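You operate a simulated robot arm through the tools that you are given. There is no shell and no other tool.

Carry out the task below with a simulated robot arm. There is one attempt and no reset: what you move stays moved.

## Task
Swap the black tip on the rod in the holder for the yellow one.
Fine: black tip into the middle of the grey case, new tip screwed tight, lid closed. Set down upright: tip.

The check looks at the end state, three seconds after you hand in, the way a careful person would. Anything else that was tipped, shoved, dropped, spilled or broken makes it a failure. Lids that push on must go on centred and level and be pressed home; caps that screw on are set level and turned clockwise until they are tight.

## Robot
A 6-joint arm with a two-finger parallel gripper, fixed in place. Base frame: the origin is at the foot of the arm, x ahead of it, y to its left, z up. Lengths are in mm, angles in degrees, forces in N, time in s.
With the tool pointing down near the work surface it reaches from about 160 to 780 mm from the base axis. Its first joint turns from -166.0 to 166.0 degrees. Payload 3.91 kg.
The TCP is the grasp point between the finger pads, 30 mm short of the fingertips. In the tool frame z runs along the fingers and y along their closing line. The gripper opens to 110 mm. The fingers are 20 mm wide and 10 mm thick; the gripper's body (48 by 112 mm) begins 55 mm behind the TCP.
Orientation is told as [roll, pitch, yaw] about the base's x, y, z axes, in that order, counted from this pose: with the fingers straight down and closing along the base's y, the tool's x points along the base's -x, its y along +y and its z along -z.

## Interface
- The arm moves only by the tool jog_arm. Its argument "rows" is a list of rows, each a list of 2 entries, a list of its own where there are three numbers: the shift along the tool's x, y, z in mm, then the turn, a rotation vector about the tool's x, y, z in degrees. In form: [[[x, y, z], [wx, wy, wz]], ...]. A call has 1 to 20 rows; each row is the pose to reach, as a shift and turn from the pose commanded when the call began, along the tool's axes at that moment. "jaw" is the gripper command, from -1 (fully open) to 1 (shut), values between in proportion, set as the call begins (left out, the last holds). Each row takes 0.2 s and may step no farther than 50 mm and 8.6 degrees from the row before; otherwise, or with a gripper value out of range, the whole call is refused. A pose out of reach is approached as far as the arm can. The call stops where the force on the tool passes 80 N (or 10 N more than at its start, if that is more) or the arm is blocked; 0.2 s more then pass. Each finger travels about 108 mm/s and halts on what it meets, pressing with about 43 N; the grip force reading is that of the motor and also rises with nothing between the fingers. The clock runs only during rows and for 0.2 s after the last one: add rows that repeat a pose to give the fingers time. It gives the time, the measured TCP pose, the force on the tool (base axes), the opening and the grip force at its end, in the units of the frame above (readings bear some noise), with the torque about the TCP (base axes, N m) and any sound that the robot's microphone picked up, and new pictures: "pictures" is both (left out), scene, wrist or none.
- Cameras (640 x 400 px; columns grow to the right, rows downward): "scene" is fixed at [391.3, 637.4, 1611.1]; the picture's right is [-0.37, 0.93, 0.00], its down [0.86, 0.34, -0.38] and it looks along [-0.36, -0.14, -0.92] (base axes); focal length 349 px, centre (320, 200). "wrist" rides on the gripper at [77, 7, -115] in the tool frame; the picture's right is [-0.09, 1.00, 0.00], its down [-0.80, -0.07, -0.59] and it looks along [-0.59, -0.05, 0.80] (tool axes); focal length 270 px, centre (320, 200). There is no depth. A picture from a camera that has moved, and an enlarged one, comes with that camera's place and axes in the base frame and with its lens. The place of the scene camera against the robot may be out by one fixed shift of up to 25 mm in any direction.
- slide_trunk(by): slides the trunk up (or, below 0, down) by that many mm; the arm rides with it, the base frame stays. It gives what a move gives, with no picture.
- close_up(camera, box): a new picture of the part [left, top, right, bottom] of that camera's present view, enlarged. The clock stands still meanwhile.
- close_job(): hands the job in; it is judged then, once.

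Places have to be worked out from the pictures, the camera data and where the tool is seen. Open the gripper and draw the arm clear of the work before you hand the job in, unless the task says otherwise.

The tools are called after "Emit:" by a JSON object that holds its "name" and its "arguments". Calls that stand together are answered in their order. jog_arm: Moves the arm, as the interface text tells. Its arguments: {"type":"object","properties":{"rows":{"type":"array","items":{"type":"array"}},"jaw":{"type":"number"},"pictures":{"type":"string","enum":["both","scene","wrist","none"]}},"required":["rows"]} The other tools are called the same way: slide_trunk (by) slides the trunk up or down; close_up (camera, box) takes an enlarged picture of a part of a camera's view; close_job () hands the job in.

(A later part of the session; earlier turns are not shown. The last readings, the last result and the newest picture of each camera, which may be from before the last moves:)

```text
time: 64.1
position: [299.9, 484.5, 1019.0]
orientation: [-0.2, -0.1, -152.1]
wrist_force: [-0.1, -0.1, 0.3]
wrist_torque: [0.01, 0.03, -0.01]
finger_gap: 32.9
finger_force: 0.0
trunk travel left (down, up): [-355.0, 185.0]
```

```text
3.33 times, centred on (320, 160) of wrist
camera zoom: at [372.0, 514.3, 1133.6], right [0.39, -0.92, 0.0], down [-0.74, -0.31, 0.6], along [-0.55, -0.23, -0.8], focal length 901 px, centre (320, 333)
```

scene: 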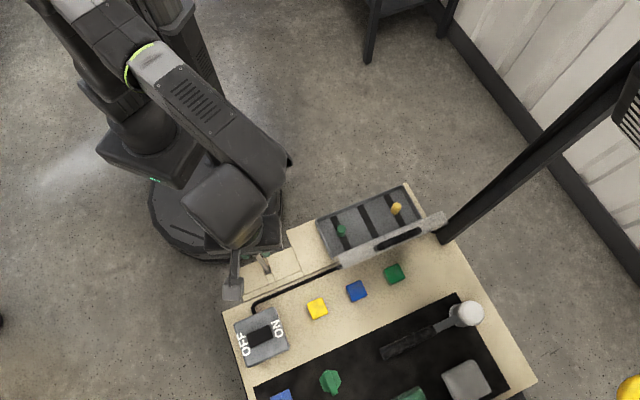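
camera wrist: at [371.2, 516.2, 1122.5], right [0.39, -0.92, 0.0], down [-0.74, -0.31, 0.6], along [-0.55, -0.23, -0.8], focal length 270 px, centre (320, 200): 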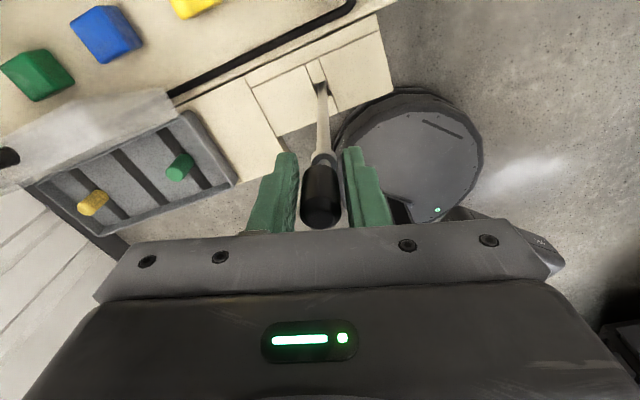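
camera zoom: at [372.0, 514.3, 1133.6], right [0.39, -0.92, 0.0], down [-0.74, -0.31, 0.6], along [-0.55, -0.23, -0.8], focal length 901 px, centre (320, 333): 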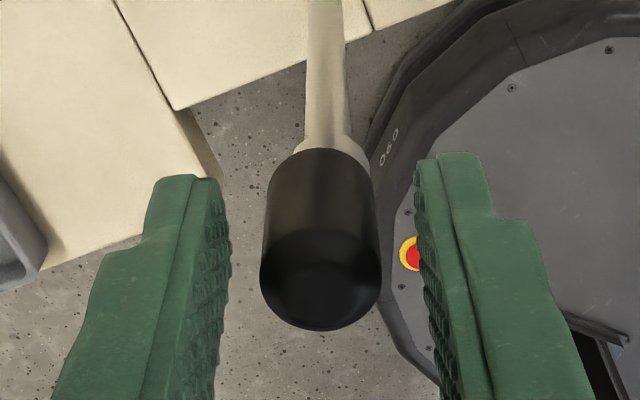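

The tip spans roughly d=4 to 28 mm below the TCP. I go up 5 mm more for clearance at the fingertips and then close the jaw.

Emit:
{"name": "jog_arm", "arguments": {"rows": [[[0, 0, -5], [0, 0, 0]], [[0, 0, -5], [0, 0, 0]]], "pictures": "none"}}

Emit:
{"name": "jog_arm", "arguments": {"rows": [[[0, 0, 0], [0, 0, 0]], [[0, 0, 0], [0, 0, 0]], [[0, 0, 0], [0, 0, 0]]], "jaw": 1, "pictures": "none"}}

Emit:
{"name": "close_up", "arguments": {"camera": "wrist", "box": [250, 100, 390, 220]}}

```text
time: 64.7
position: [299.5, 483.6, 1022.7]
orientation: [-0.1, -0.1, -152.1]
wrist_force: [-0.3, 0.0, -0.8]
wrist_torque: [-0.03, -0.02, -0.02]
finger_gap: 33.1
finger_force: 0.1
trunk travel left (down, up): [-355.0, 185.0]
```

```text
time: 65.5
position: [300.1, 485.0, 1024.7]
orientation: [-0.2, -0.1, -152.1]
wrist_force: [-0.5, 0.3, 1.7]
wrist_torque: [0.03, 0.02, 0.02]
finger_gap: 22.1
finger_force: 43.3
trunk travel left (down, up): [-355.0, 185.0]
```

```text
3.33 times, centred on (320, 160) of wrist
camera zoom: at [372.1, 514.4, 1138.6], right [0.39, -0.92, 0.0], down [-0.74, -0.31, 0.6], along [-0.55, -0.23, -0.8], focal length 901 px, centre (320, 333)
```

zoom: 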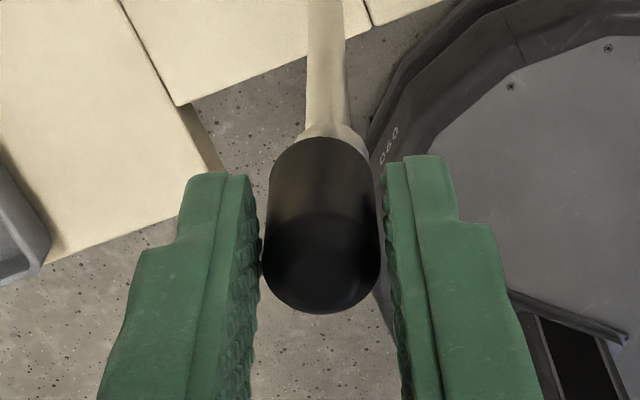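

The tip is gripped by the lower part of the pads (gap 22 mm, 43 N). I lift it 30 mm straight off the stud and check that it hangs straight.

Emit:
{"name": "jog_arm", "arguments": {"rows": [[[0, 0, -5], [0, 0, 0]], [[0, 0, -12], [0, 0, 0]], [[0, 0, -20], [0, 0, 0]], [[0, 0, -30], [0, 0, 0]], [[0, 0, -30], [0, 0, 0]]], "pictures": "wrist"}}

Emit:
{"name": "close_up", "arguments": {"camera": "wrist", "box": [250, 100, 390, 220]}}

```text
time: 66.7
position: [299.4, 483.9, 1054.2]
orientation: [-0.1, -0.1, -152.1]
wrist_force: [-0.4, 0.3, 0.4]
wrist_torque: [-0.02, -0.01, 0.01]
finger_gap: 21.8
finger_force: 43.5
trunk travel left (down, up): [-355.0, 185.0]
camera wrist: at [372.4, 514.1, 1168.5], right [0.39, -0.92, 0.0], down [-0.74, -0.31, 0.6], along [-0.55, -0.23, -0.8], focal length 270 px, centre (320, 200)
```

wrist: 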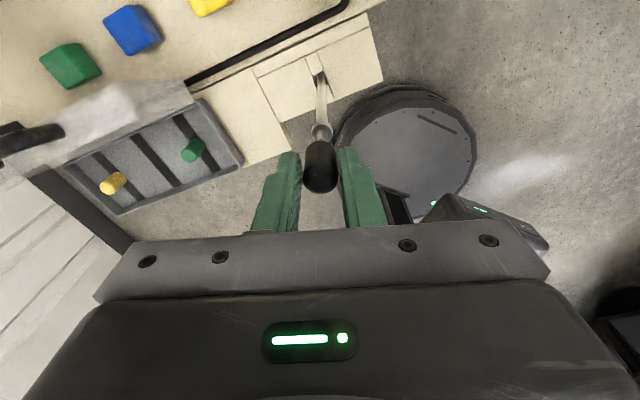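

```text
3.33 times, centred on (320, 160) of wrist
camera zoom: at [372.4, 514.1, 1168.5], right [0.39, -0.92, 0.0], down [-0.74, -0.31, 0.6], along [-0.55, -0.23, -0.8], focal length 901 px, centre (320, 333)
```

zoom: 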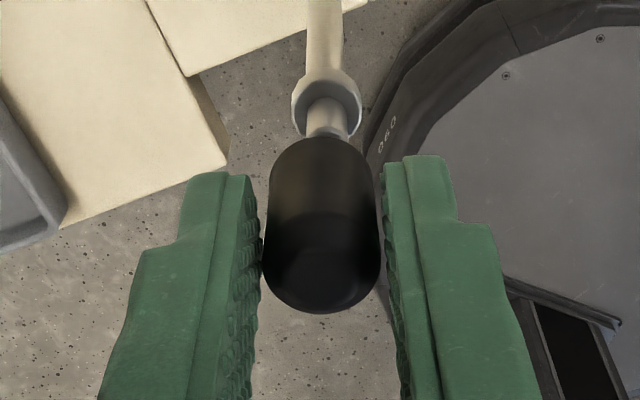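

The black tip hangs straight and clear of the stud. I raise it to ~1090, move over the middle strip at about (114, 655) and turn to yaw 45 so the camera stays on the robot side and the fingers close along the case's length.

Emit:
{"name": "jog_arm", "arguments": {"rows": [[[0, 0, -20], [0, 0, 8.2]], [[0, 0, -36], [0, 0, 16.4]], [[-10.4, -29.8, -36], [0, 0, 24.6]], [[-20.9, -59.5, -36], [0, 0, 32.8]], [[-31.3, -89.3, -36], [0, 0, 41]], [[-41.8, -119, -36], [0, 0, 49.2]], [[-52.2, -148.8, -36], [0, 0, 57.4]], [[-62.6, -178.6, -36], [0, 0, 65.6]], [[-73.1, -208.3, -36], [0, 0, 73.8]], [[-83.5, -238.1, -36], [0, 0, 82]], [[-83.5, -238.1, -36], [0, 0, 90.2]], [[-83.5, -238.1, -36], [0, 0, 98.4]], [[-83.5, -238.1, -36], [0, 0, 106.6]], [[-83.5, -238.1, -36], [0, 0, 114.8]], [[-83.5, -238.1, -36], [0, 0, 123]], [[-83.5, -238.1, -36], [0, 0, 131.2]], [[-83.5, -238.1, -36], [0, 0, 139.4]], [[-83.5, -238.1, -36], [0, 0, 147.6]], [[-83.5, -238.1, -36], [0, 0, 155.8]], [[-83.5, -238.1, -36], [0, 0, 162.6]]], "pictures": "both"}}

```text
time: 70.9
position: [116.8, 655.6, 1090.4]
orientation: [0.3, 0.0, 45.0]
wrist_force: [-0.2, -0.3, -0.4]
wrist_torque: [-0.04, 0.0, -0.02]
finger_gap: 18.6
finger_force: 43.2
trunk travel left (down, up): [-355.0, 185.0]
camera wrist: at [57.5, 605.8, 1205.4], right [-0.64, 0.76, 0.0], down [0.62, 0.52, 0.59], along [0.45, 0.38, -0.81], focal length 270 px, centre (320, 200)
```

scene: 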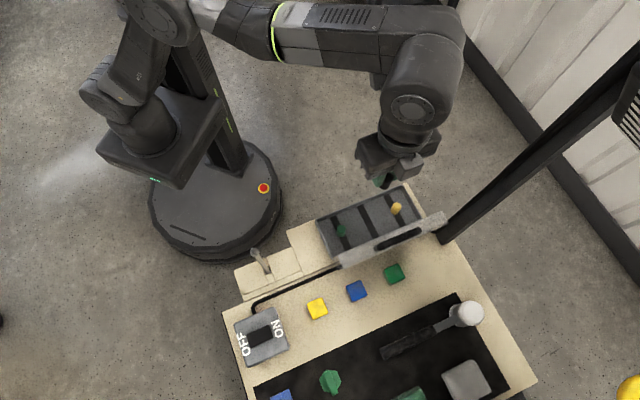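
wrist: 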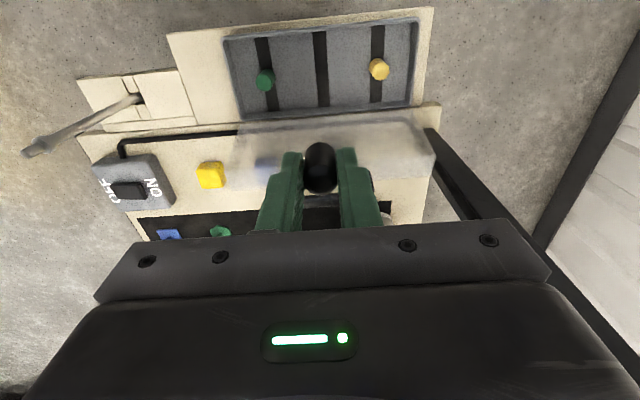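

The gap dropped from 21.8 to 18.6 mm, so the tip may have shifted in the grip. I zoom in on it.

Emit:
{"name": "close_up", "arguments": {"camera": "wrist", "box": [260, 110, 380, 220]}}

Emit:
{"name": "close_up", "arguments": {"camera": "wrist", "box": [215, 0, 445, 150]}}

```text
3.64 times, centred on (320, 165) of wrist
camera zoom: at [57.5, 605.8, 1205.4], right [-0.64, 0.76, 0.0], down [0.62, 0.52, 0.59], along [0.45, 0.38, -0.81], focal length 983 px, centre (320, 327)
```

zoom: 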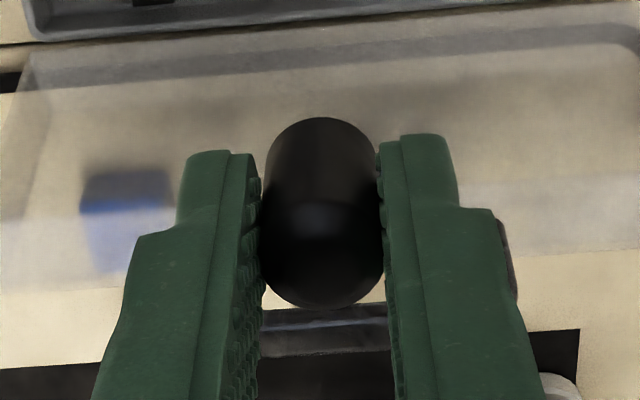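

```text
2.67 times, centred on (330, 75) of wrist
camera zoom: at [57.5, 605.8, 1205.4], right [-0.64, 0.76, 0.0], down [0.62, 0.52, 0.59], along [0.45, 0.38, -0.81], focal length 721 px, centre (293, 533)
```

zoom: 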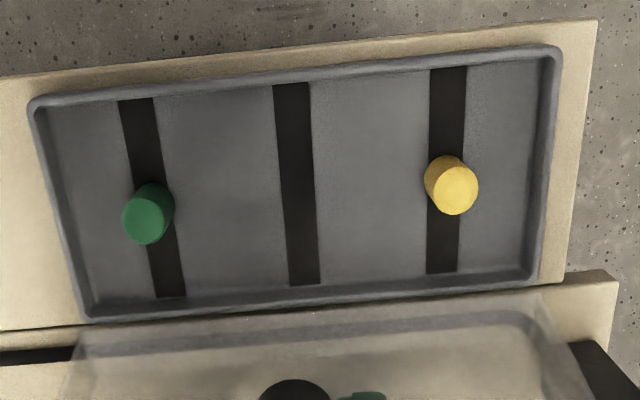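

The tip is still held upright, spanning d≈7.5 to 36 mm below the TCP. The middle strip's centre is 4.8 mm toward tool +x and 2.5 mm toward +y, so I shift there and descend to z≈890.

Emit:
{"name": "jog_arm", "arguments": {"rows": [[[4.8, 2.5, 0], [0, 0, 0]], [[4.8, 2.5, 33], [0, 0, 0]], [[4.8, 2.5, 66], [0, 0, 0]], [[4.8, 2.5, 99], [0, 0, 0]], [[4.8, 2.5, 132], [0, 0, 0]], [[4.8, 2.5, 165], [0, 0, 0]], [[4.8, 2.5, 198], [0, 0, 0]], [[4.8, 2.5, 198], [0, 0, 0]]], "pictures": "both"}}

Emit:
{"name": "close_up", "arguments": {"camera": "wrist", "box": [220, 60, 440, 220]}}

```text
time: 72.7
position: [110.4, 654.1, 891.6]
orientation: [0.1, 0.1, 45.3]
wrist_force: [0.6, 0.0, -0.9]
wrist_torque: [0.0, 0.0, 0.04]
finger_gap: 18.2
finger_force: 43.1
trunk travel left (down, up): [-355.0, 185.0]
camera wrist: at [52.2, 605.1, 1005.9], right [-0.65, 0.76, 0.0], down [0.62, 0.52, 0.59], along [0.45, 0.39, -0.8], focal length 270 px, centre (320, 200)
```

scene: 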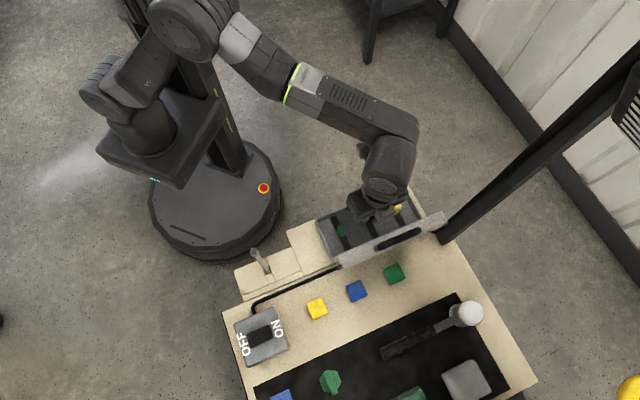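
wrist: 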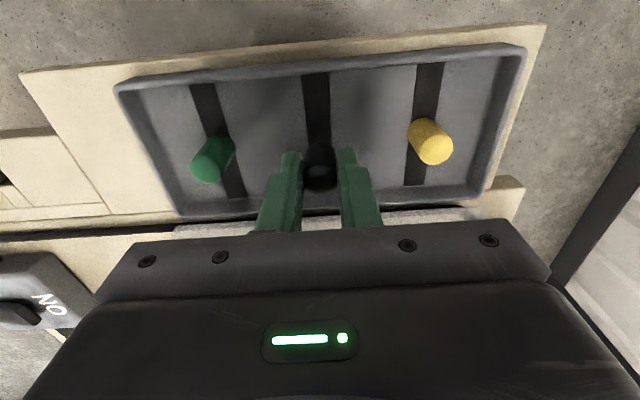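

```text
2.50 times, centred on (330, 140) of wrist
camera zoom: at [52.2, 605.1, 1005.9], right [-0.65, 0.76, 0.0], down [0.62, 0.52, 0.59], along [0.45, 0.39, -0.8], focal length 676 px, centre (295, 350)
```

zoom: 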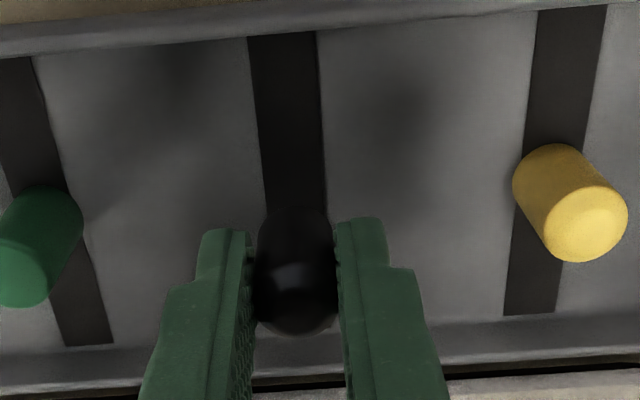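

The black tip is over the middle strip between the green and yellow ones. I lower it 15 mm, then in small steps while watching the vertical force.

Emit:
{"name": "jog_arm", "arguments": {"rows": [[[0, 0, 5], [0, 0, 0]], [[0, 0, 10], [0, 0, 0]], [[0, 0, 15], [0, 0, 0]], [[0, 0, 15], [0, 0, 0]]], "pictures": "none"}}

Emit:
{"name": "jog_arm", "arguments": {"rows": [[[0, 0, 1], [0, 0, 0]], [[0, 0, 2], [0, 0, 0]], [[0, 0, 3], [0, 0, 0]], [[0, 0, 4], [0, 0, 0]]], "pictures": "none"}}

```text
time: 73.7
position: [111.0, 654.8, 876.4]
orientation: [0.2, 0.1, 45.2]
wrist_force: [-0.1, -0.2, -0.3]
wrist_torque: [0.0, -0.01, -0.03]
finger_gap: 18.4
finger_force: 42.2
trunk travel left (down, up): [-355.0, 185.0]
```

```text
time: 74.7
position: [110.1, 654.4, 872.1]
orientation: [0.2, 0.1, 45.3]
wrist_force: [0.3, 0.8, -0.6]
wrist_torque: [0.04, 0.02, -0.01]
finger_gap: 18.2
finger_force: 43.5
trunk travel left (down, up): [-355.0, 185.0]
```

No contact yet at z≈872. I continue down in 1 mm steps and read the force.

Emit:
{"name": "jog_arm", "arguments": {"rows": [[[0, 0, 1], [0, 0, 0]], [[0, 0, 2], [0, 0, 0]], [[0, 0, 3], [0, 0, 0]]], "pictures": "none"}}

Emit:
{"name": "close_up", "arguments": {"camera": "wrist", "box": [220, 60, 440, 220]}}

```text
time: 75.5
position: [109.6, 654.5, 870.2]
orientation: [0.1, 0.0, 45.3]
wrist_force: [-0.3, -0.6, 2.7]
wrist_torque: [0.01, -0.02, 0.05]
finger_gap: 18.0
finger_force: 42.7
trunk travel left (down, up): [-355.0, 185.0]
```

```text
2.50 times, centred on (330, 140) of wrist
camera zoom: at [51.3, 604.6, 985.2], right [-0.65, 0.76, 0.0], down [0.62, 0.52, 0.59], along [0.45, 0.39, -0.8], focal length 676 px, centre (295, 350)
```

zoom: 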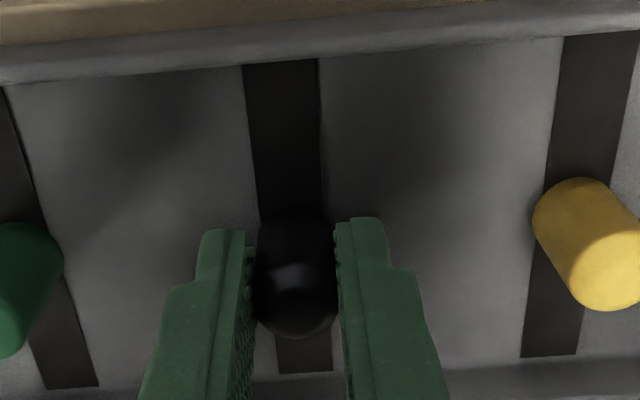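

The vertical force rose to 2.7 N, which may be the first touch. I go 1 mm at a time to confirm.

Emit:
{"name": "jog_arm", "arguments": {"rows": [[[0, 0, 0.7], [0, 0, 0]], [[0, 0, 0.7], [0, 0, 0]]], "pictures": "none"}}

Emit:
{"name": "jog_arm", "arguments": {"rows": [[[0, 0, 0.7], [0, 0, 0]], [[0, 0, 0.7], [0, 0, 0]]], "pictures": "none"}}

```text
time: 76.1
position: [109.3, 654.3, 870.1]
orientation: [0.2, 0.0, 45.3]
wrist_force: [1.0, 0.3, 8.2]
wrist_torque: [-0.01, -0.07, -0.01]
finger_gap: 18.2
finger_force: 42.8
trunk travel left (down, up): [-355.0, 185.0]
```

```text
time: 76.7
position: [108.9, 653.3, 870.8]
orientation: [0.3, -0.1, 45.3]
wrist_force: [0.5, 2.8, 15.7]
wrist_torque: [0.1, -0.1, -0.01]
finger_gap: 18.6
finger_force: 43.2
trunk travel left (down, up): [-355.0, 185.0]
```

The tip is on the floor (15.7 N). I relieve 1.3 mm and open the jaw to release it.

Emit:
{"name": "jog_arm", "arguments": {"rows": [[[0, 0, -0.7], [0, 0, 0]], [[0, 0, -1.3], [0, 0, 0]], [[0, 0, -1.3], [0, 0, 0]]], "pictures": "none"}}

Emit:
{"name": "jog_arm", "arguments": {"rows": [[[0, 0, 0], [0, 0, 0]], [[0, 0, 0], [0, 0, 0]], [[0, 0, 0], [0, 0, 0]]], "jaw": 0.45, "pictures": "none"}}

Emit:
{"name": "close_up", "arguments": {"camera": "wrist", "box": [220, 60, 440, 220]}}

```text
time: 77.5
position: [110.3, 653.7, 870.4]
orientation: [0.2, 0.1, 45.3]
wrist_force: [4.6, 2.7, 8.2]
wrist_torque: [0.13, -0.22, 0.01]
finger_gap: 18.4
finger_force: 43.3
trunk travel left (down, up): [-355.0, 185.0]
```

```text
time: 78.3
position: [109.4, 654.3, 869.3]
orientation: [0.2, 0.2, 45.3]
wrist_force: [0.1, 0.0, -0.2]
wrist_torque: [0.02, -0.01, 0.0]
finger_gap: 30.3
finger_force: 0.1
trunk travel left (down, up): [-355.0, 185.0]
```

```text
2.50 times, centred on (330, 140) of wrist
camera zoom: at [50.6, 604.9, 985.0], right [-0.65, 0.76, 0.0], down [0.62, 0.52, 0.59], along [0.45, 0.38, -0.81], focal length 676 px, centre (295, 350)
```

zoom: 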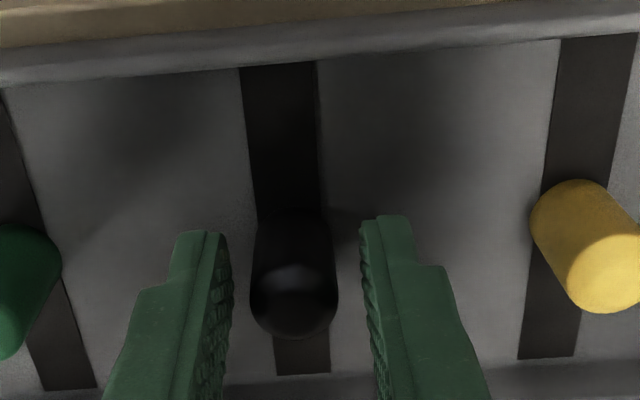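

The tip stands free on the middle strip. I raise straight up 80 mm and check it.

Emit:
{"name": "jog_arm", "arguments": {"rows": [[[0, 0, -10], [0, 0, 0]], [[0, 0, -25], [0, 0, 0]], [[0, 0, -45], [0, 0, 0]], [[0, 0, -65], [0, 0, 0]], [[0, 0, -80], [0, 0, 0]], [[0, 0, -80], [0, 0, 0]]], "pictures": "both"}}

Emit:
{"name": "close_up", "arguments": {"camera": "wrist", "box": [140, 10, 480, 220]}}

```text
time: 79.7
position: [109.3, 653.7, 949.6]
orientation: [0.2, 0.2, 45.2]
wrist_force: [-1.1, -0.1, -0.3]
wrist_torque: [-0.01, -0.01, 0.03]
finger_gap: 30.3
finger_force: 0.0
trunk travel left (down, up): [-355.0, 185.0]
camera wrist: at [50.9, 604.1, 1064.9], right [-0.65, 0.76, 0.0], down [0.62, 0.52, 0.59], along [0.45, 0.38, -0.81], focal length 270 px, centre (320, 200)
```

scene: 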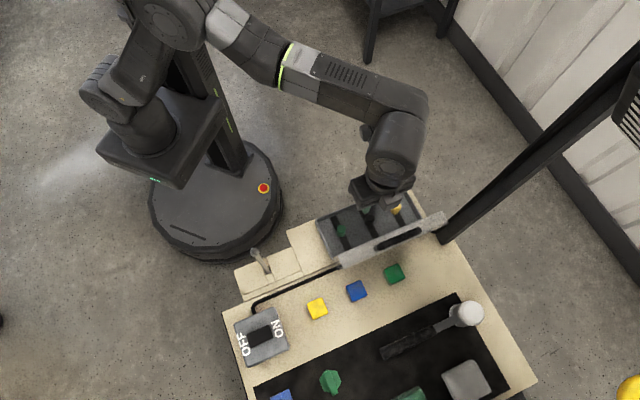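
wrist: 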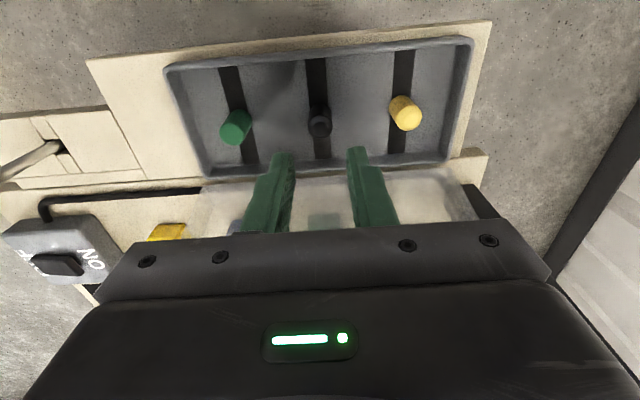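

```text
1.88 times, centred on (310, 115) of wrist
camera zoom: at [50.9, 604.1, 1064.9], right [-0.65, 0.76, 0.0], down [0.62, 0.52, 0.59], along [0.45, 0.38, -0.81], focal length 509 px, centre (339, 360)
```

zoom: 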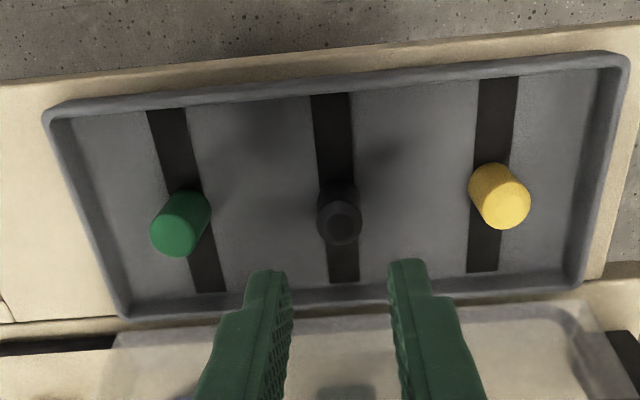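

The black tip stands upright in the middle of the case. The yellow tip is about 67 mm toward tool +y and 2.6 mm toward +x, so I go above it and check alignment.

Emit:
{"name": "jog_arm", "arguments": {"rows": [[[1, 34, 0], [0, 0, 0]], [[2.6, 67, 0], [0, 0, 0]], [[2.6, 67, 25], [0, 0, 0]], [[2.6, 67, 25], [0, 0, 0]]], "pictures": "wrist"}}

Emit:
{"name": "close_up", "arguments": {"camera": "wrist", "box": [250, 60, 390, 200]}}

```text
time: 80.7
position: [60.2, 701.7, 925.7]
orientation: [0.2, 0.1, 45.3]
wrist_force: [-0.5, 0.6, 0.3]
wrist_torque: [-0.01, -0.01, 0.01]
finger_gap: 30.4
finger_force: 0.1
trunk travel left (down, up): [-355.0, 185.0]
camera wrist: at [1.8, 651.4, 1040.3], right [-0.65, 0.76, 0.0], down [0.62, 0.52, 0.59], along [0.45, 0.39, -0.81], focal length 270 px, centre (320, 200)
```

wrist: 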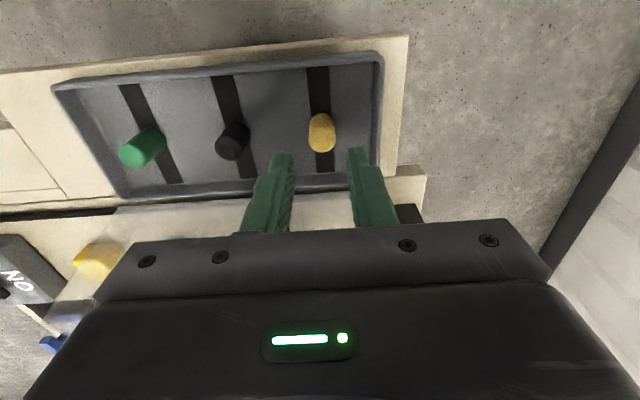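

```text
2.86 times, centred on (320, 130) of wrist
camera zoom: at [1.8, 651.4, 1040.3], right [-0.65, 0.76, 0.0], down [0.62, 0.52, 0.59], along [0.45, 0.39, -0.81], focal length 772 px, centre (320, 400)
```

zoom: 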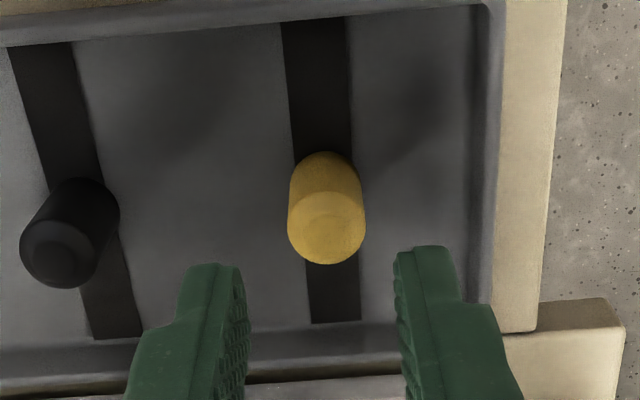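

The yellow tip is 0.9 mm toward tool +y and about 1.8 mm toward -x from the finger centre. I correct and descend to z≈870, with the fingertips about 6 mm above the floor.

Emit:
{"name": "jog_arm", "arguments": {"rows": [[[-1.8, 0.9, 0], [0, 0, 0]], [[-1.8, 0.9, 15], [0, 0, 0]], [[-1.8, 0.9, 30], [0, 0, 0]], [[-1.8, 0.9, 45], [0, 0, 0]], [[-1.8, 0.9, 55], [0, 0, 0]], [[-1.8, 0.9, 55], [0, 0, 0]]], "pictures": "wrist"}}

Emit:
{"name": "close_up", "arguments": {"camera": "wrist", "box": [250, 90, 390, 220]}}

```text
time: 82.1
position: [59.9, 702.5, 869.6]
orientation: [0.2, 0.0, 45.3]
wrist_force: [0.7, -0.8, 0.3]
wrist_torque: [0.02, 0.02, -0.04]
finger_gap: 30.4
finger_force: 0.1
trunk travel left (down, up): [-355.0, 185.0]
camera wrist: at [2.2, 651.2, 984.5], right [-0.65, 0.76, 0.0], down [0.62, 0.52, 0.59], along [0.45, 0.38, -0.81], focal length 270 px, centre (320, 200)
```

wrist: 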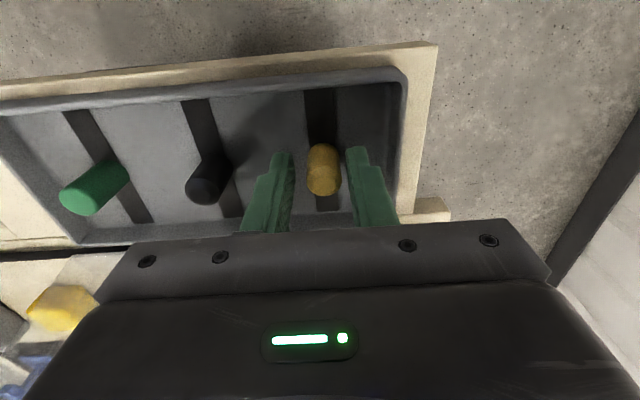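

```text
3.08 times, centred on (320, 155) of wrist
camera zoom: at [2.2, 651.2, 984.5], right [-0.65, 0.76, 0.0], down [0.62, 0.52, 0.59], along [0.45, 0.38, -0.81], focal length 832 px, centre (320, 338)
```

zoom: 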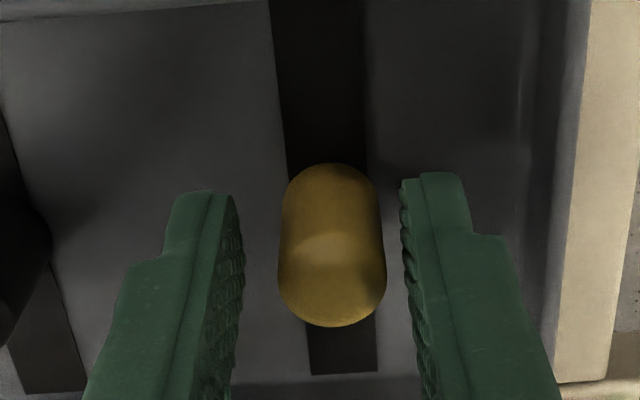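

The tip is still about 1.2 mm toward tool +y of the finger centre; I correct that and close the jaw on it.

Emit:
{"name": "jog_arm", "arguments": {"rows": [[[0, 1.2, 0], [0, 0, 0]], [[0, 1.2, 0], [0, 0, 0]]], "pictures": "none"}}

Emit:
{"name": "jog_arm", "arguments": {"rows": [[[0, 0, 0], [0, 0, 0]], [[0, 0, 0], [0, 0, 0]], [[0, 0, 0], [0, 0, 0]], [[0, 0, 0], [0, 0, 0]]], "jaw": 1, "pictures": "none"}}

Emit:
{"name": "close_up", "arguments": {"camera": "wrist", "box": [250, 90, 390, 220]}}

```text
time: 82.7
position: [59.5, 702.2, 868.2]
orientation: [0.1, 0.0, 45.2]
wrist_force: [-0.2, 0.2, -0.4]
wrist_torque: [0.03, -0.02, 0.0]
finger_gap: 30.1
finger_force: 0.0
trunk travel left (down, up): [-355.0, 185.0]
```

```text
time: 83.7
position: [59.3, 703.2, 869.4]
orientation: [0.2, 0.1, 45.3]
wrist_force: [-0.7, -0.5, 0.4]
wrist_torque: [-0.04, 0.02, -0.02]
finger_gap: 18.2
finger_force: 43.4
trunk travel left (down, up): [-355.0, 185.0]
```

```text
3.08 times, centred on (320, 155) of wrist
camera zoom: at [1.3, 652.3, 984.9], right [-0.65, 0.76, 0.0], down [0.62, 0.52, 0.59], along [0.45, 0.38, -0.81], focal length 832 px, centre (320, 338)
```

zoom: 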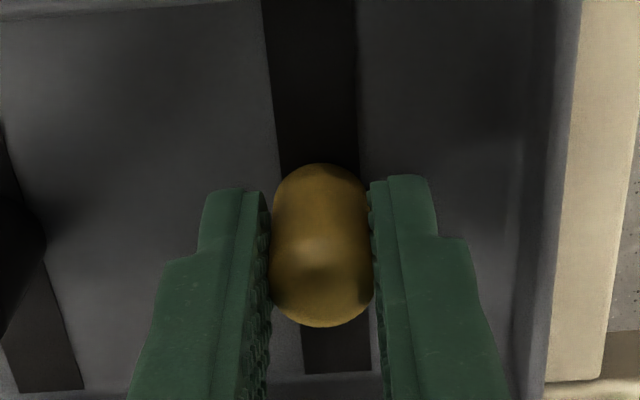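

The yellow tip is gripped (gap 18.2 mm). I lift it straight up 200 mm, clear of the case and lid.

Emit:
{"name": "jog_arm", "arguments": {"rows": [[[0, 0, -10], [0, 0, 0]], [[0, 0, -30], [0, 0, 0]], [[0, 0, -65], [0, 0, 0]], [[0, 0, -100], [0, 0, 0]], [[0, 0, -135], [0, 0, 0]], [[0, 0, -170], [0, 0, 0]], [[0, 0, -200], [0, 0, 0]], [[0, 0, -200], [0, 0, 0]]], "pictures": "both"}}

```text
time: 85.5
position: [60.1, 701.4, 1071.2]
orientation: [0.2, 0.1, 45.3]
wrist_force: [-0.3, -0.3, -0.7]
wrist_torque: [0.03, -0.03, 0.03]
finger_gap: 18.2
finger_force: 43.2
trunk travel left (down, up): [-355.0, 185.0]
camera wrist: at [1.4, 651.7, 1186.5], right [-0.65, 0.76, 0.0], down [0.62, 0.52, 0.59], along [0.45, 0.38, -0.81], focal length 270 px, centre (320, 200)
```

scene: 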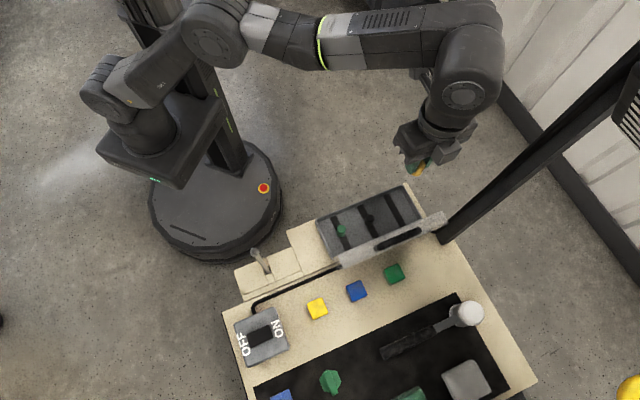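
wrist: 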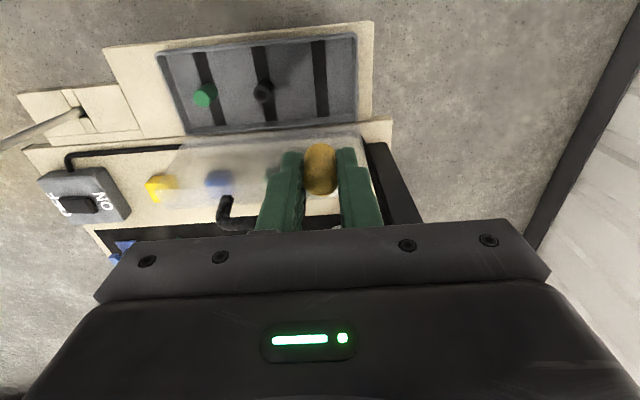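

Tip held steady at 18.2 mm. I move over the rod at (300, 484) while turning counter-clockwise by 163° to yaw 208, which leaves a full clockwise stroke for screwing on.

Emit:
{"name": "jog_arm", "arguments": {"rows": [[[-1.8, -40.5, 0], [0, 0, -8.15]], [[-3.5, -81.1, 0], [0, 0, -16.3]], [[-5.3, -121.6, 0], [0, 0, -24.45]], [[-7.1, -162.2, 0], [0, 0, -32.6]], [[-8.8, -202.7, 0], [0, 0, -40.75]], [[-10.6, -243.3, 0], [0, 0, -48.9]], [[-12.3, -283.8, 0], [0, 0, -57.05]], [[-14.1, -324.4, 0], [0, 0, -65.2]], [[-14.1, -324.4, 0], [0, 0, -73.35]], [[-14.1, -324.4, 0], [0, 0, -81.5]], [[-14.1, -324.4, 0], [0, 0, -89.65]], [[-14.1, -324.4, 0], [0, 0, -97.8]], [[-14.1, -324.4, 0], [0, 0, -105.95]], [[-14.1, -324.4, 0], [0, 0, -114.1]], [[-14.1, -324.4, 0], [0, 0, -122.25]], [[-14.1, -324.4, 0], [0, 0, -130.4]], [[-14.1, -324.4, 0], [0, 0, -138.55]], [[-14.1, -324.4, 0], [0, 0, -146.7]], [[-14.1, -324.4, 0], [0, 0, -154.85]], [[-14.1, -324.4, 0], [0, 0, -162.6]]], "pictures": "both"}}

Emit:
{"name": "close_up", "arguments": {"camera": "wrist", "box": [250, 60, 390, 220]}}

```text
time: 89.7
position: [300.9, 485.4, 1068.4]
orientation: [-0.1, -0.1, -152.0]
wrist_force: [0.6, 0.1, 0.2]
wrist_torque: [0.0, 0.05, 0.01]
finger_gap: 18.4
finger_force: 43.1
trunk travel left (down, up): [-355.0, 185.0]
camera wrist: at [373.0, 514.5, 1184.2], right [0.39, -0.92, 0.0], down [-0.74, -0.31, 0.6], along [-0.55, -0.23, -0.8], focal length 270 px, centre (320, 200)
```

scene: 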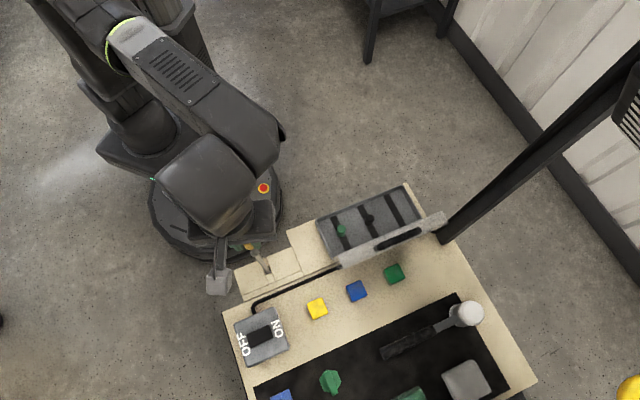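
wrist: 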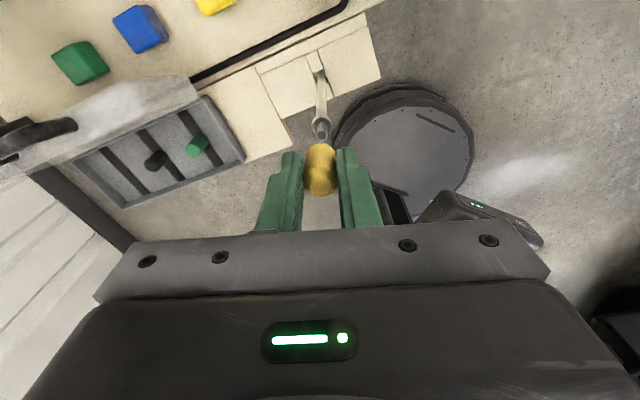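

```text
2.50 times, centred on (320, 140) of wrist
camera zoom: at [373.0, 514.5, 1184.2], right [0.39, -0.92, 0.0], down [-0.74, -0.31, 0.6], along [-0.55, -0.23, -0.8], focal length 676 px, centre (320, 350)
```

zoom: 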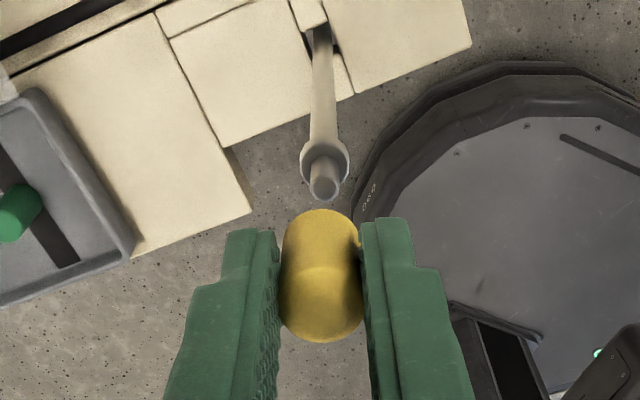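

The bare stud and collar are in view below the yellow tip. I zoom closely to measure the offset between the stud's axis and the tip's axis.

Emit:
{"name": "close_up", "arguments": {"camera": "wrist", "box": [285, 100, 355, 200]}}

```text
4.00 times, centred on (320, 150) of wrist
camera zoom: at [373.0, 514.5, 1184.2], right [0.39, -0.92, 0.0], down [-0.74, -0.31, 0.6], along [-0.55, -0.23, -0.8], focal length 1081 px, centre (320, 400)
```

zoom: 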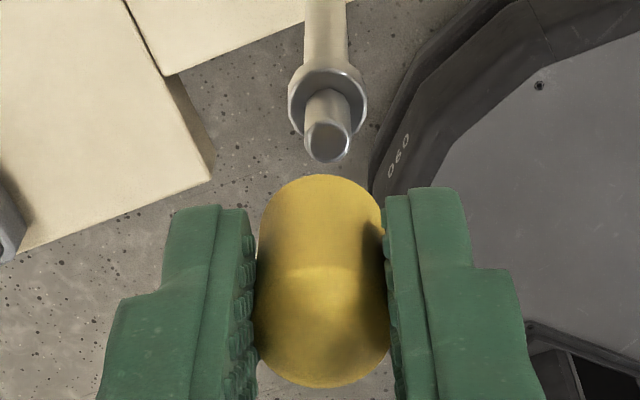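

The stud (top at z≈1000) is about 1.2 mm toward tool +y of the tip axis; the other direction is ambiguous with depth. I turn 90° to measure that other offset side-on.

Emit:
{"name": "jog_arm", "arguments": {"rows": [[[0, 0, 0], [0, 0, 8.5]], [[0, 0, 0], [0, 0, 17]], [[0, 0, 0], [0, 0, 25.5]], [[0, 0, 0], [0, 0, 34]], [[0, 0, 0], [0, 0, 42.5]], [[0, 0, 0], [0, 0, 51]], [[0, 0, 0], [0, 0, 59.5]], [[0, 0, 0], [0, 0, 68]], [[0, 0, 0], [0, 0, 76.5]], [[0, 0, 0], [0, 0, 85]], [[0, 0, 0], [0, 0, 90]], [[0, 0, 0], [0, 0, 90]]], "pictures": "none"}}

Emit:
{"name": "close_up", "arguments": {"camera": "wrist", "box": [285, 100, 355, 200]}}

```text
time: 92.3
position: [300.8, 483.6, 1071.0]
orientation: [0.2, -0.1, 117.7]
wrist_force: [0.1, 0.1, 0.6]
wrist_torque: [-0.01, -0.05, 0.01]
finger_gap: 18.3
finger_force: 43.3
trunk travel left (down, up): [-355.0, 185.0]
```

```text
4.00 times, centred on (320, 150) of wrist
camera zoom: at [332.2, 412.6, 1184.4], right [-0.92, -0.39, 0.0], down [-0.31, 0.74, 0.6], along [-0.23, 0.55, -0.8], focal length 1081 px, centre (320, 400)
```

zoom: 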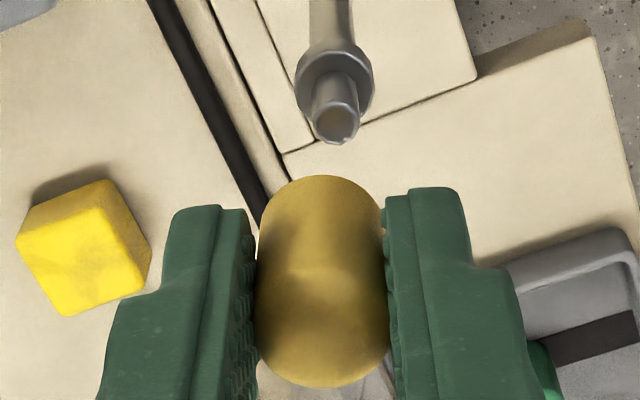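

Combining both views, the stud axis is at (-2.8, +1.0) mm from the TCP axis in the yaw-208 tool frame. I also check the tip against the stud from the scene camera at high zoom.

Emit:
{"name": "close_up", "arguments": {"camera": "scene", "box": [225, 225, 285, 275]}}

```text
8.00 times, centred on (255, 250) of scene
camera zoom: at [391.3, 637.4, 1611.1], right [-0.37, 0.93, 0.0], down [0.86, 0.34, -0.38], along [-0.36, -0.14, -0.92], focal length 2792 px, centre (840, -200)
```

zoom: 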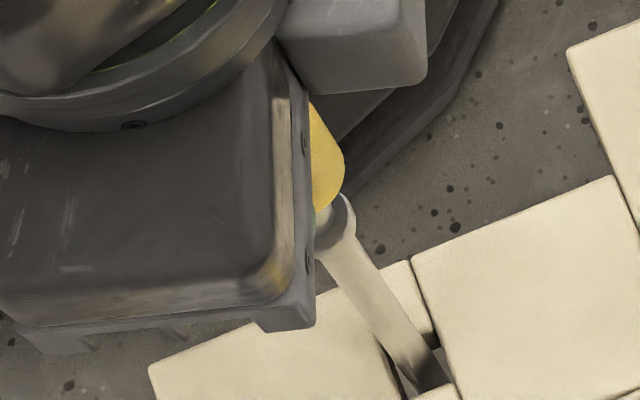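

From this side the gripper hides most of it. I shift the TCP onto the stud axis and turn back to yaw 208, where the scene camera can see the tip and stud together.

Emit:
{"name": "jog_arm", "arguments": {"rows": [[[1, 2.8, 0], [0, 0, -8.5]], [[1, 2.8, 0], [0, 0, -17]], [[1, 2.8, 0], [0, 0, -25.5]], [[1, 2.8, 0], [0, 0, -34]], [[1, 2.8, 0], [0, 0, -42.5]], [[1, 2.8, 0], [0, 0, -51]], [[1, 2.8, 0], [0, 0, -59.5]], [[1, 2.8, 0], [0, 0, -68]], [[1, 2.8, 0], [0, 0, -76.5]], [[1, 2.8, 0], [0, 0, -85]], [[1, 2.8, 0], [0, 0, -90]], [[1, 2.8, 0], [0, 0, -90]]], "pictures": "none"}}

Emit:
{"name": "close_up", "arguments": {"camera": "scene", "box": [225, 225, 285, 275]}}

Emit:
{"name": "close_up", "arguments": {"camera": "wrist", "box": [285, 100, 355, 200]}}

```text
time: 94.9
position: [298.7, 482.9, 1069.6]
orientation: [-0.2, 0.0, -152.0]
wrist_force: [-0.7, 0.3, -1.0]
wrist_torque: [0.03, 0.01, 0.01]
finger_gap: 18.5
finger_force: 43.0
trunk travel left (down, up): [-355.0, 185.0]
```

```text
8.00 times, centred on (255, 250) of scene
camera zoom: at [391.3, 637.4, 1611.1], right [-0.37, 0.93, 0.0], down [0.86, 0.34, -0.38], along [-0.36, -0.14, -0.92], focal length 2792 px, centre (840, -200)
```

zoom: 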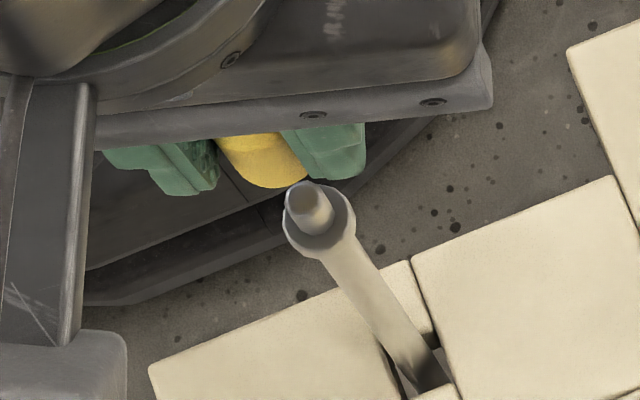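

```text
4.00 times, centred on (320, 150) of wrist
camera zoom: at [370.9, 512.4, 1183.9], right [0.39, -0.92, 0.0], down [-0.74, -0.31, 0.6], along [-0.55, -0.23, -0.8], focal length 1081 px, centre (320, 400)
```

zoom: 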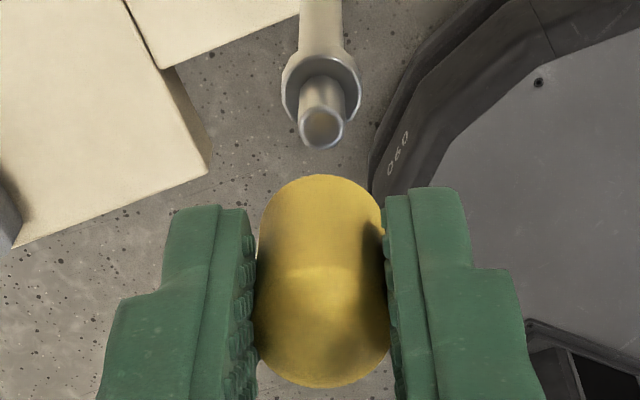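

The scene zoom shows the tip nearly above the stud. I enlarge further to measure the tip's rim against the stud axis.

Emit:
{"name": "close_up", "arguments": {"camera": "scene", "box": [238, 238, 262, 253]}}

```text
16.00 times, centred on (250, 246) of scene
camera zoom: at [391.3, 637.4, 1611.1], right [-0.37, 0.93, 0.0], down [0.86, 0.34, -0.38], along [-0.36, -0.14, -0.92], focal length 5584 px, centre (1440, -528)
```

zoom: 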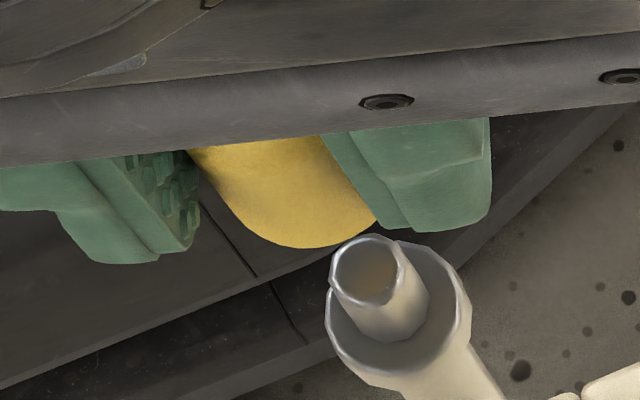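

Solving both cameras together puts the tip 3.5 mm off the TCP axis in tool -x, with its bottom 33 mm above the stud's top. I shift +3.5 mm in tool x to bring the tip over the stud, lower 22 mm and check again.

Emit:
{"name": "jog_arm", "arguments": {"rows": [[[3.5, 0.3, 0], [0, 0, 0]], [[3.5, 0.3, 8], [0, 0, 0]], [[3.5, 0.3, 16], [0, 0, 0]], [[3.5, 0.3, 22], [0, 0, 0]], [[3.5, 0.3, 22], [0, 0, 0]]], "pictures": "none"}}

Emit:
{"name": "close_up", "arguments": {"camera": "scene", "box": [238, 240, 262, 255]}}

Emit:
{"name": "close_up", "arguments": {"camera": "wrist", "box": [285, 100, 355, 200]}}

```text
time: 96.1
position: [302.5, 483.5, 1047.9]
orientation: [-0.1, -0.1, -152.1]
wrist_force: [0.6, -0.3, -0.7]
wrist_torque: [0.03, 0.04, 0.0]
finger_gap: 18.4
finger_force: 43.3
trunk travel left (down, up): [-355.0, 185.0]
```

```text
16.00 times, centred on (250, 248) of scene
camera zoom: at [391.3, 637.4, 1611.1], right [-0.37, 0.93, 0.0], down [0.86, 0.34, -0.38], along [-0.36, -0.14, -0.92], focal length 5584 px, centre (1440, -560)
```

zoom: 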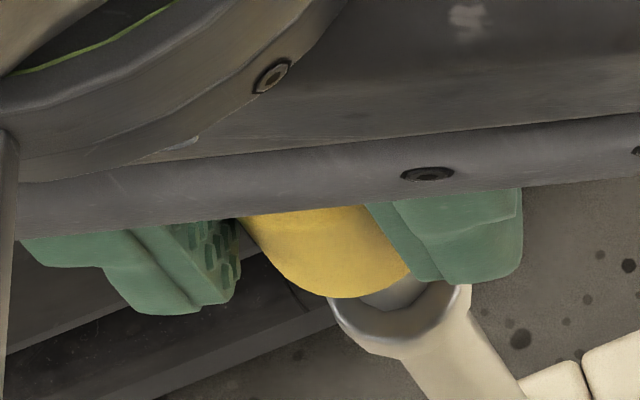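

```text
4.00 times, centred on (320, 150) of wrist
camera zoom: at [374.0, 513.6, 1162.2], right [0.39, -0.92, 0.0], down [-0.74, -0.31, 0.6], along [-0.55, -0.23, -0.8], focal length 1081 px, centre (320, 400)
```

zoom: 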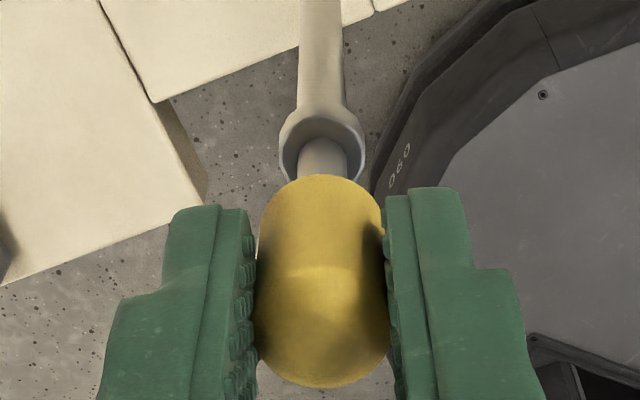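

Both views now show the tip on the stud's axis. I lower slowly onto the stud, reading the force as it goes.

Emit:
{"name": "jog_arm", "arguments": {"rows": [[[0, 0, 3], [0, 0, 0]], [[0, 0, 6], [0, 0, 0]], [[0, 0, 9], [0, 0, 0]], [[0, 0, 12], [0, 0, 0]]], "pictures": "none"}}

Emit:
{"name": "jog_arm", "arguments": {"rows": [[[0, 0, 1.5], [0, 0, 0]], [[0, 0, 3], [0, 0, 0]], [[0, 0, 4.5], [0, 0, 0]], [[0, 0, 6], [0, 0, 0]]], "pictures": "none"}}

Emit:
{"name": "close_up", "arguments": {"camera": "wrist", "box": [285, 100, 355, 200]}}

```text
time: 97.1
position: [302.9, 483.4, 1035.0]
orientation: [-0.1, -0.2, -152.1]
wrist_force: [-0.3, -0.3, -0.4]
wrist_torque: [-0.02, -0.01, 0.0]
finger_gap: 18.4
finger_force: 42.5
trunk travel left (down, up): [-355.0, 185.0]
```

```text
time: 98.1
position: [301.9, 483.9, 1029.1]
orientation: [-0.1, -0.1, -152.1]
wrist_force: [0.0, -0.4, 0.7]
wrist_torque: [-0.02, 0.01, -0.04]
finger_gap: 18.8
finger_force: 43.1
trunk travel left (down, up): [-355.0, 185.0]
```

```text
4.00 times, centred on (320, 150) of wrist
camera zoom: at [374.5, 513.8, 1143.8], right [0.39, -0.92, 0.0], down [-0.74, -0.31, 0.6], along [-0.55, -0.23, -0.8], focal length 1081 px, centre (320, 400)
```

zoom: 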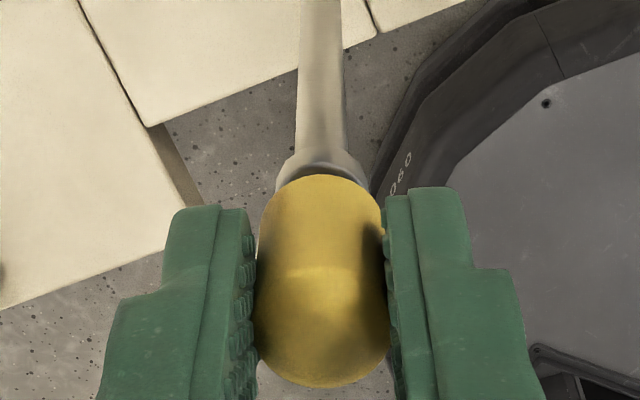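

No contact force although the tip bottom is now below the stud's top, so the stud is inside the hole. I keep lowering in small steps to find the thread start.

Emit:
{"name": "jog_arm", "arguments": {"rows": [[[0, 0, 1], [0, 0, 0]], [[0, 0, 2], [0, 0, 0]], [[0, 0, 3], [0, 0, 0]]], "pictures": "none"}}

Emit:
{"name": "jog_arm", "arguments": {"rows": [[[0, 0, 1], [0, 0, 0]], [[0, 0, 2], [0, 0, 0]], [[0, 0, 3], [0, 0, 0]]], "pictures": "none"}}

Emit:
{"name": "close_up", "arguments": {"camera": "scene", "box": [238, 240, 262, 255]}}

```text
time: 98.9
position: [301.6, 483.4, 1025.4]
orientation: [-0.2, 0.0, -152.1]
wrist_force: [-0.5, 0.0, 0.6]
wrist_torque: [-0.03, 0.0, 0.02]
finger_gap: 18.3
finger_force: 43.2
trunk travel left (down, up): [-355.0, 185.0]
```

```text
time: 99.7
position: [302.8, 482.1, 1023.9]
orientation: [-0.2, 0.1, -152.1]
wrist_force: [0.2, 0.2, 7.1]
wrist_torque: [0.02, 0.03, -0.03]
finger_gap: 18.6
finger_force: 43.2
trunk travel left (down, up): [-355.0, 185.0]
```

```text
16.00 times, centred on (250, 248) of scene
camera zoom: at [391.3, 637.4, 1611.1], right [-0.37, 0.93, 0.0], down [0.86, 0.34, -0.38], along [-0.36, -0.14, -0.92], focal length 5584 px, centre (1440, -560)
```

zoom: 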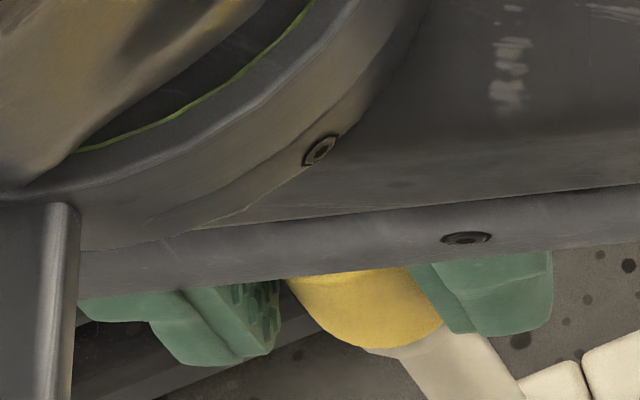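

Contact at z≈1024 (7 N): the tip sits on the thread start. I release it there, shift the TCP 3.5 mm onto the stud axis and 7 mm lower, so I can grip it centred before turning.

Emit:
{"name": "jog_arm", "arguments": {"rows": [[[0, 0, -0.5], [0, 0, 0]], [[0, 0, -0.5], [0, 0, 0]], [[0, 0, -0.5], [0, 0, 0]]], "jaw": 0.5, "pictures": "none"}}

Emit:
{"name": "jog_arm", "arguments": {"rows": [[[-1.8, 0, 0], [0, 0, 0]], [[-3.5, 0, 0], [0, 0, 0]], [[-3.5, 0, 4], [0, 0, 0]], [[-3.5, 0, 7], [0, 0, 0]], [[-3.5, 0, 7], [0, 0, 0]]], "pictures": "none"}}

Emit:
{"name": "close_up", "arguments": {"camera": "wrist", "box": [250, 100, 390, 220]}}

Emit:
{"name": "close_up", "arguments": {"camera": "scene", "box": [236, 240, 266, 260]}}

```text
time: 100.5
position: [303.1, 483.9, 1022.9]
orientation: [-0.1, 0.0, -152.1]
wrist_force: [0.3, 0.0, -0.5]
wrist_torque: [0.0, 0.01, -0.01]
finger_gap: 27.6
finger_force: 0.1
trunk travel left (down, up): [-355.0, 185.0]
```

```text
time: 101.7
position: [297.9, 481.8, 1017.4]
orientation: [-0.1, -0.1, -152.1]
wrist_force: [0.0, 0.0, -1.0]
wrist_torque: [0.0, -0.01, -0.02]
finger_gap: 27.5
finger_force: 0.0
trunk travel left (down, up): [-355.0, 185.0]
```

```text
3.33 times, centred on (320, 160) of wrist
camera zoom: at [370.6, 511.7, 1131.3], right [0.39, -0.92, 0.0], down [-0.74, -0.31, 0.6], along [-0.55, -0.23, -0.8], focal length 901 px, centre (320, 333)
```

zoom: 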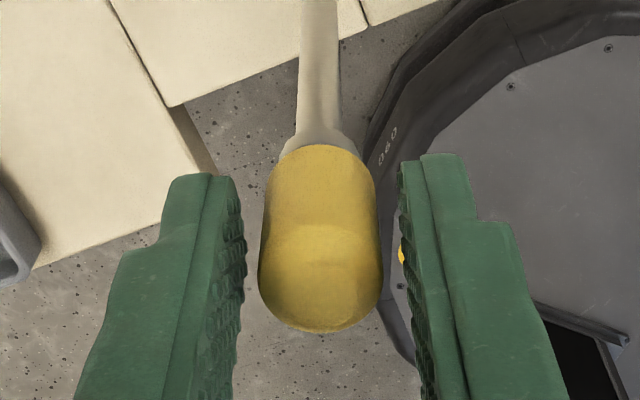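

```text
16.00 times, centred on (251, 250) of scene
camera zoom: at [391.3, 637.4, 1611.1], right [-0.37, 0.93, 0.0], down [0.86, 0.34, -0.38], along [-0.36, -0.14, -0.92], focal length 5584 px, centre (1424, -600)
```

zoom: 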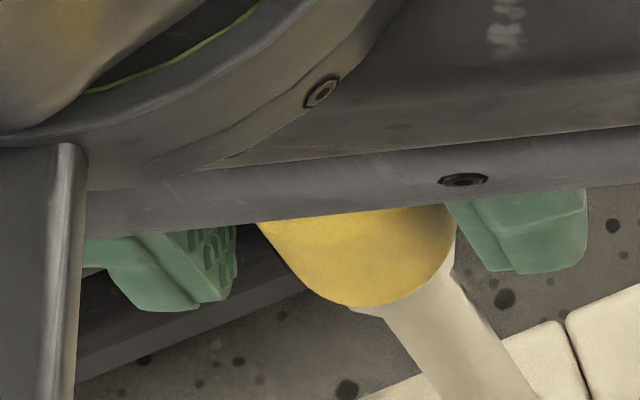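

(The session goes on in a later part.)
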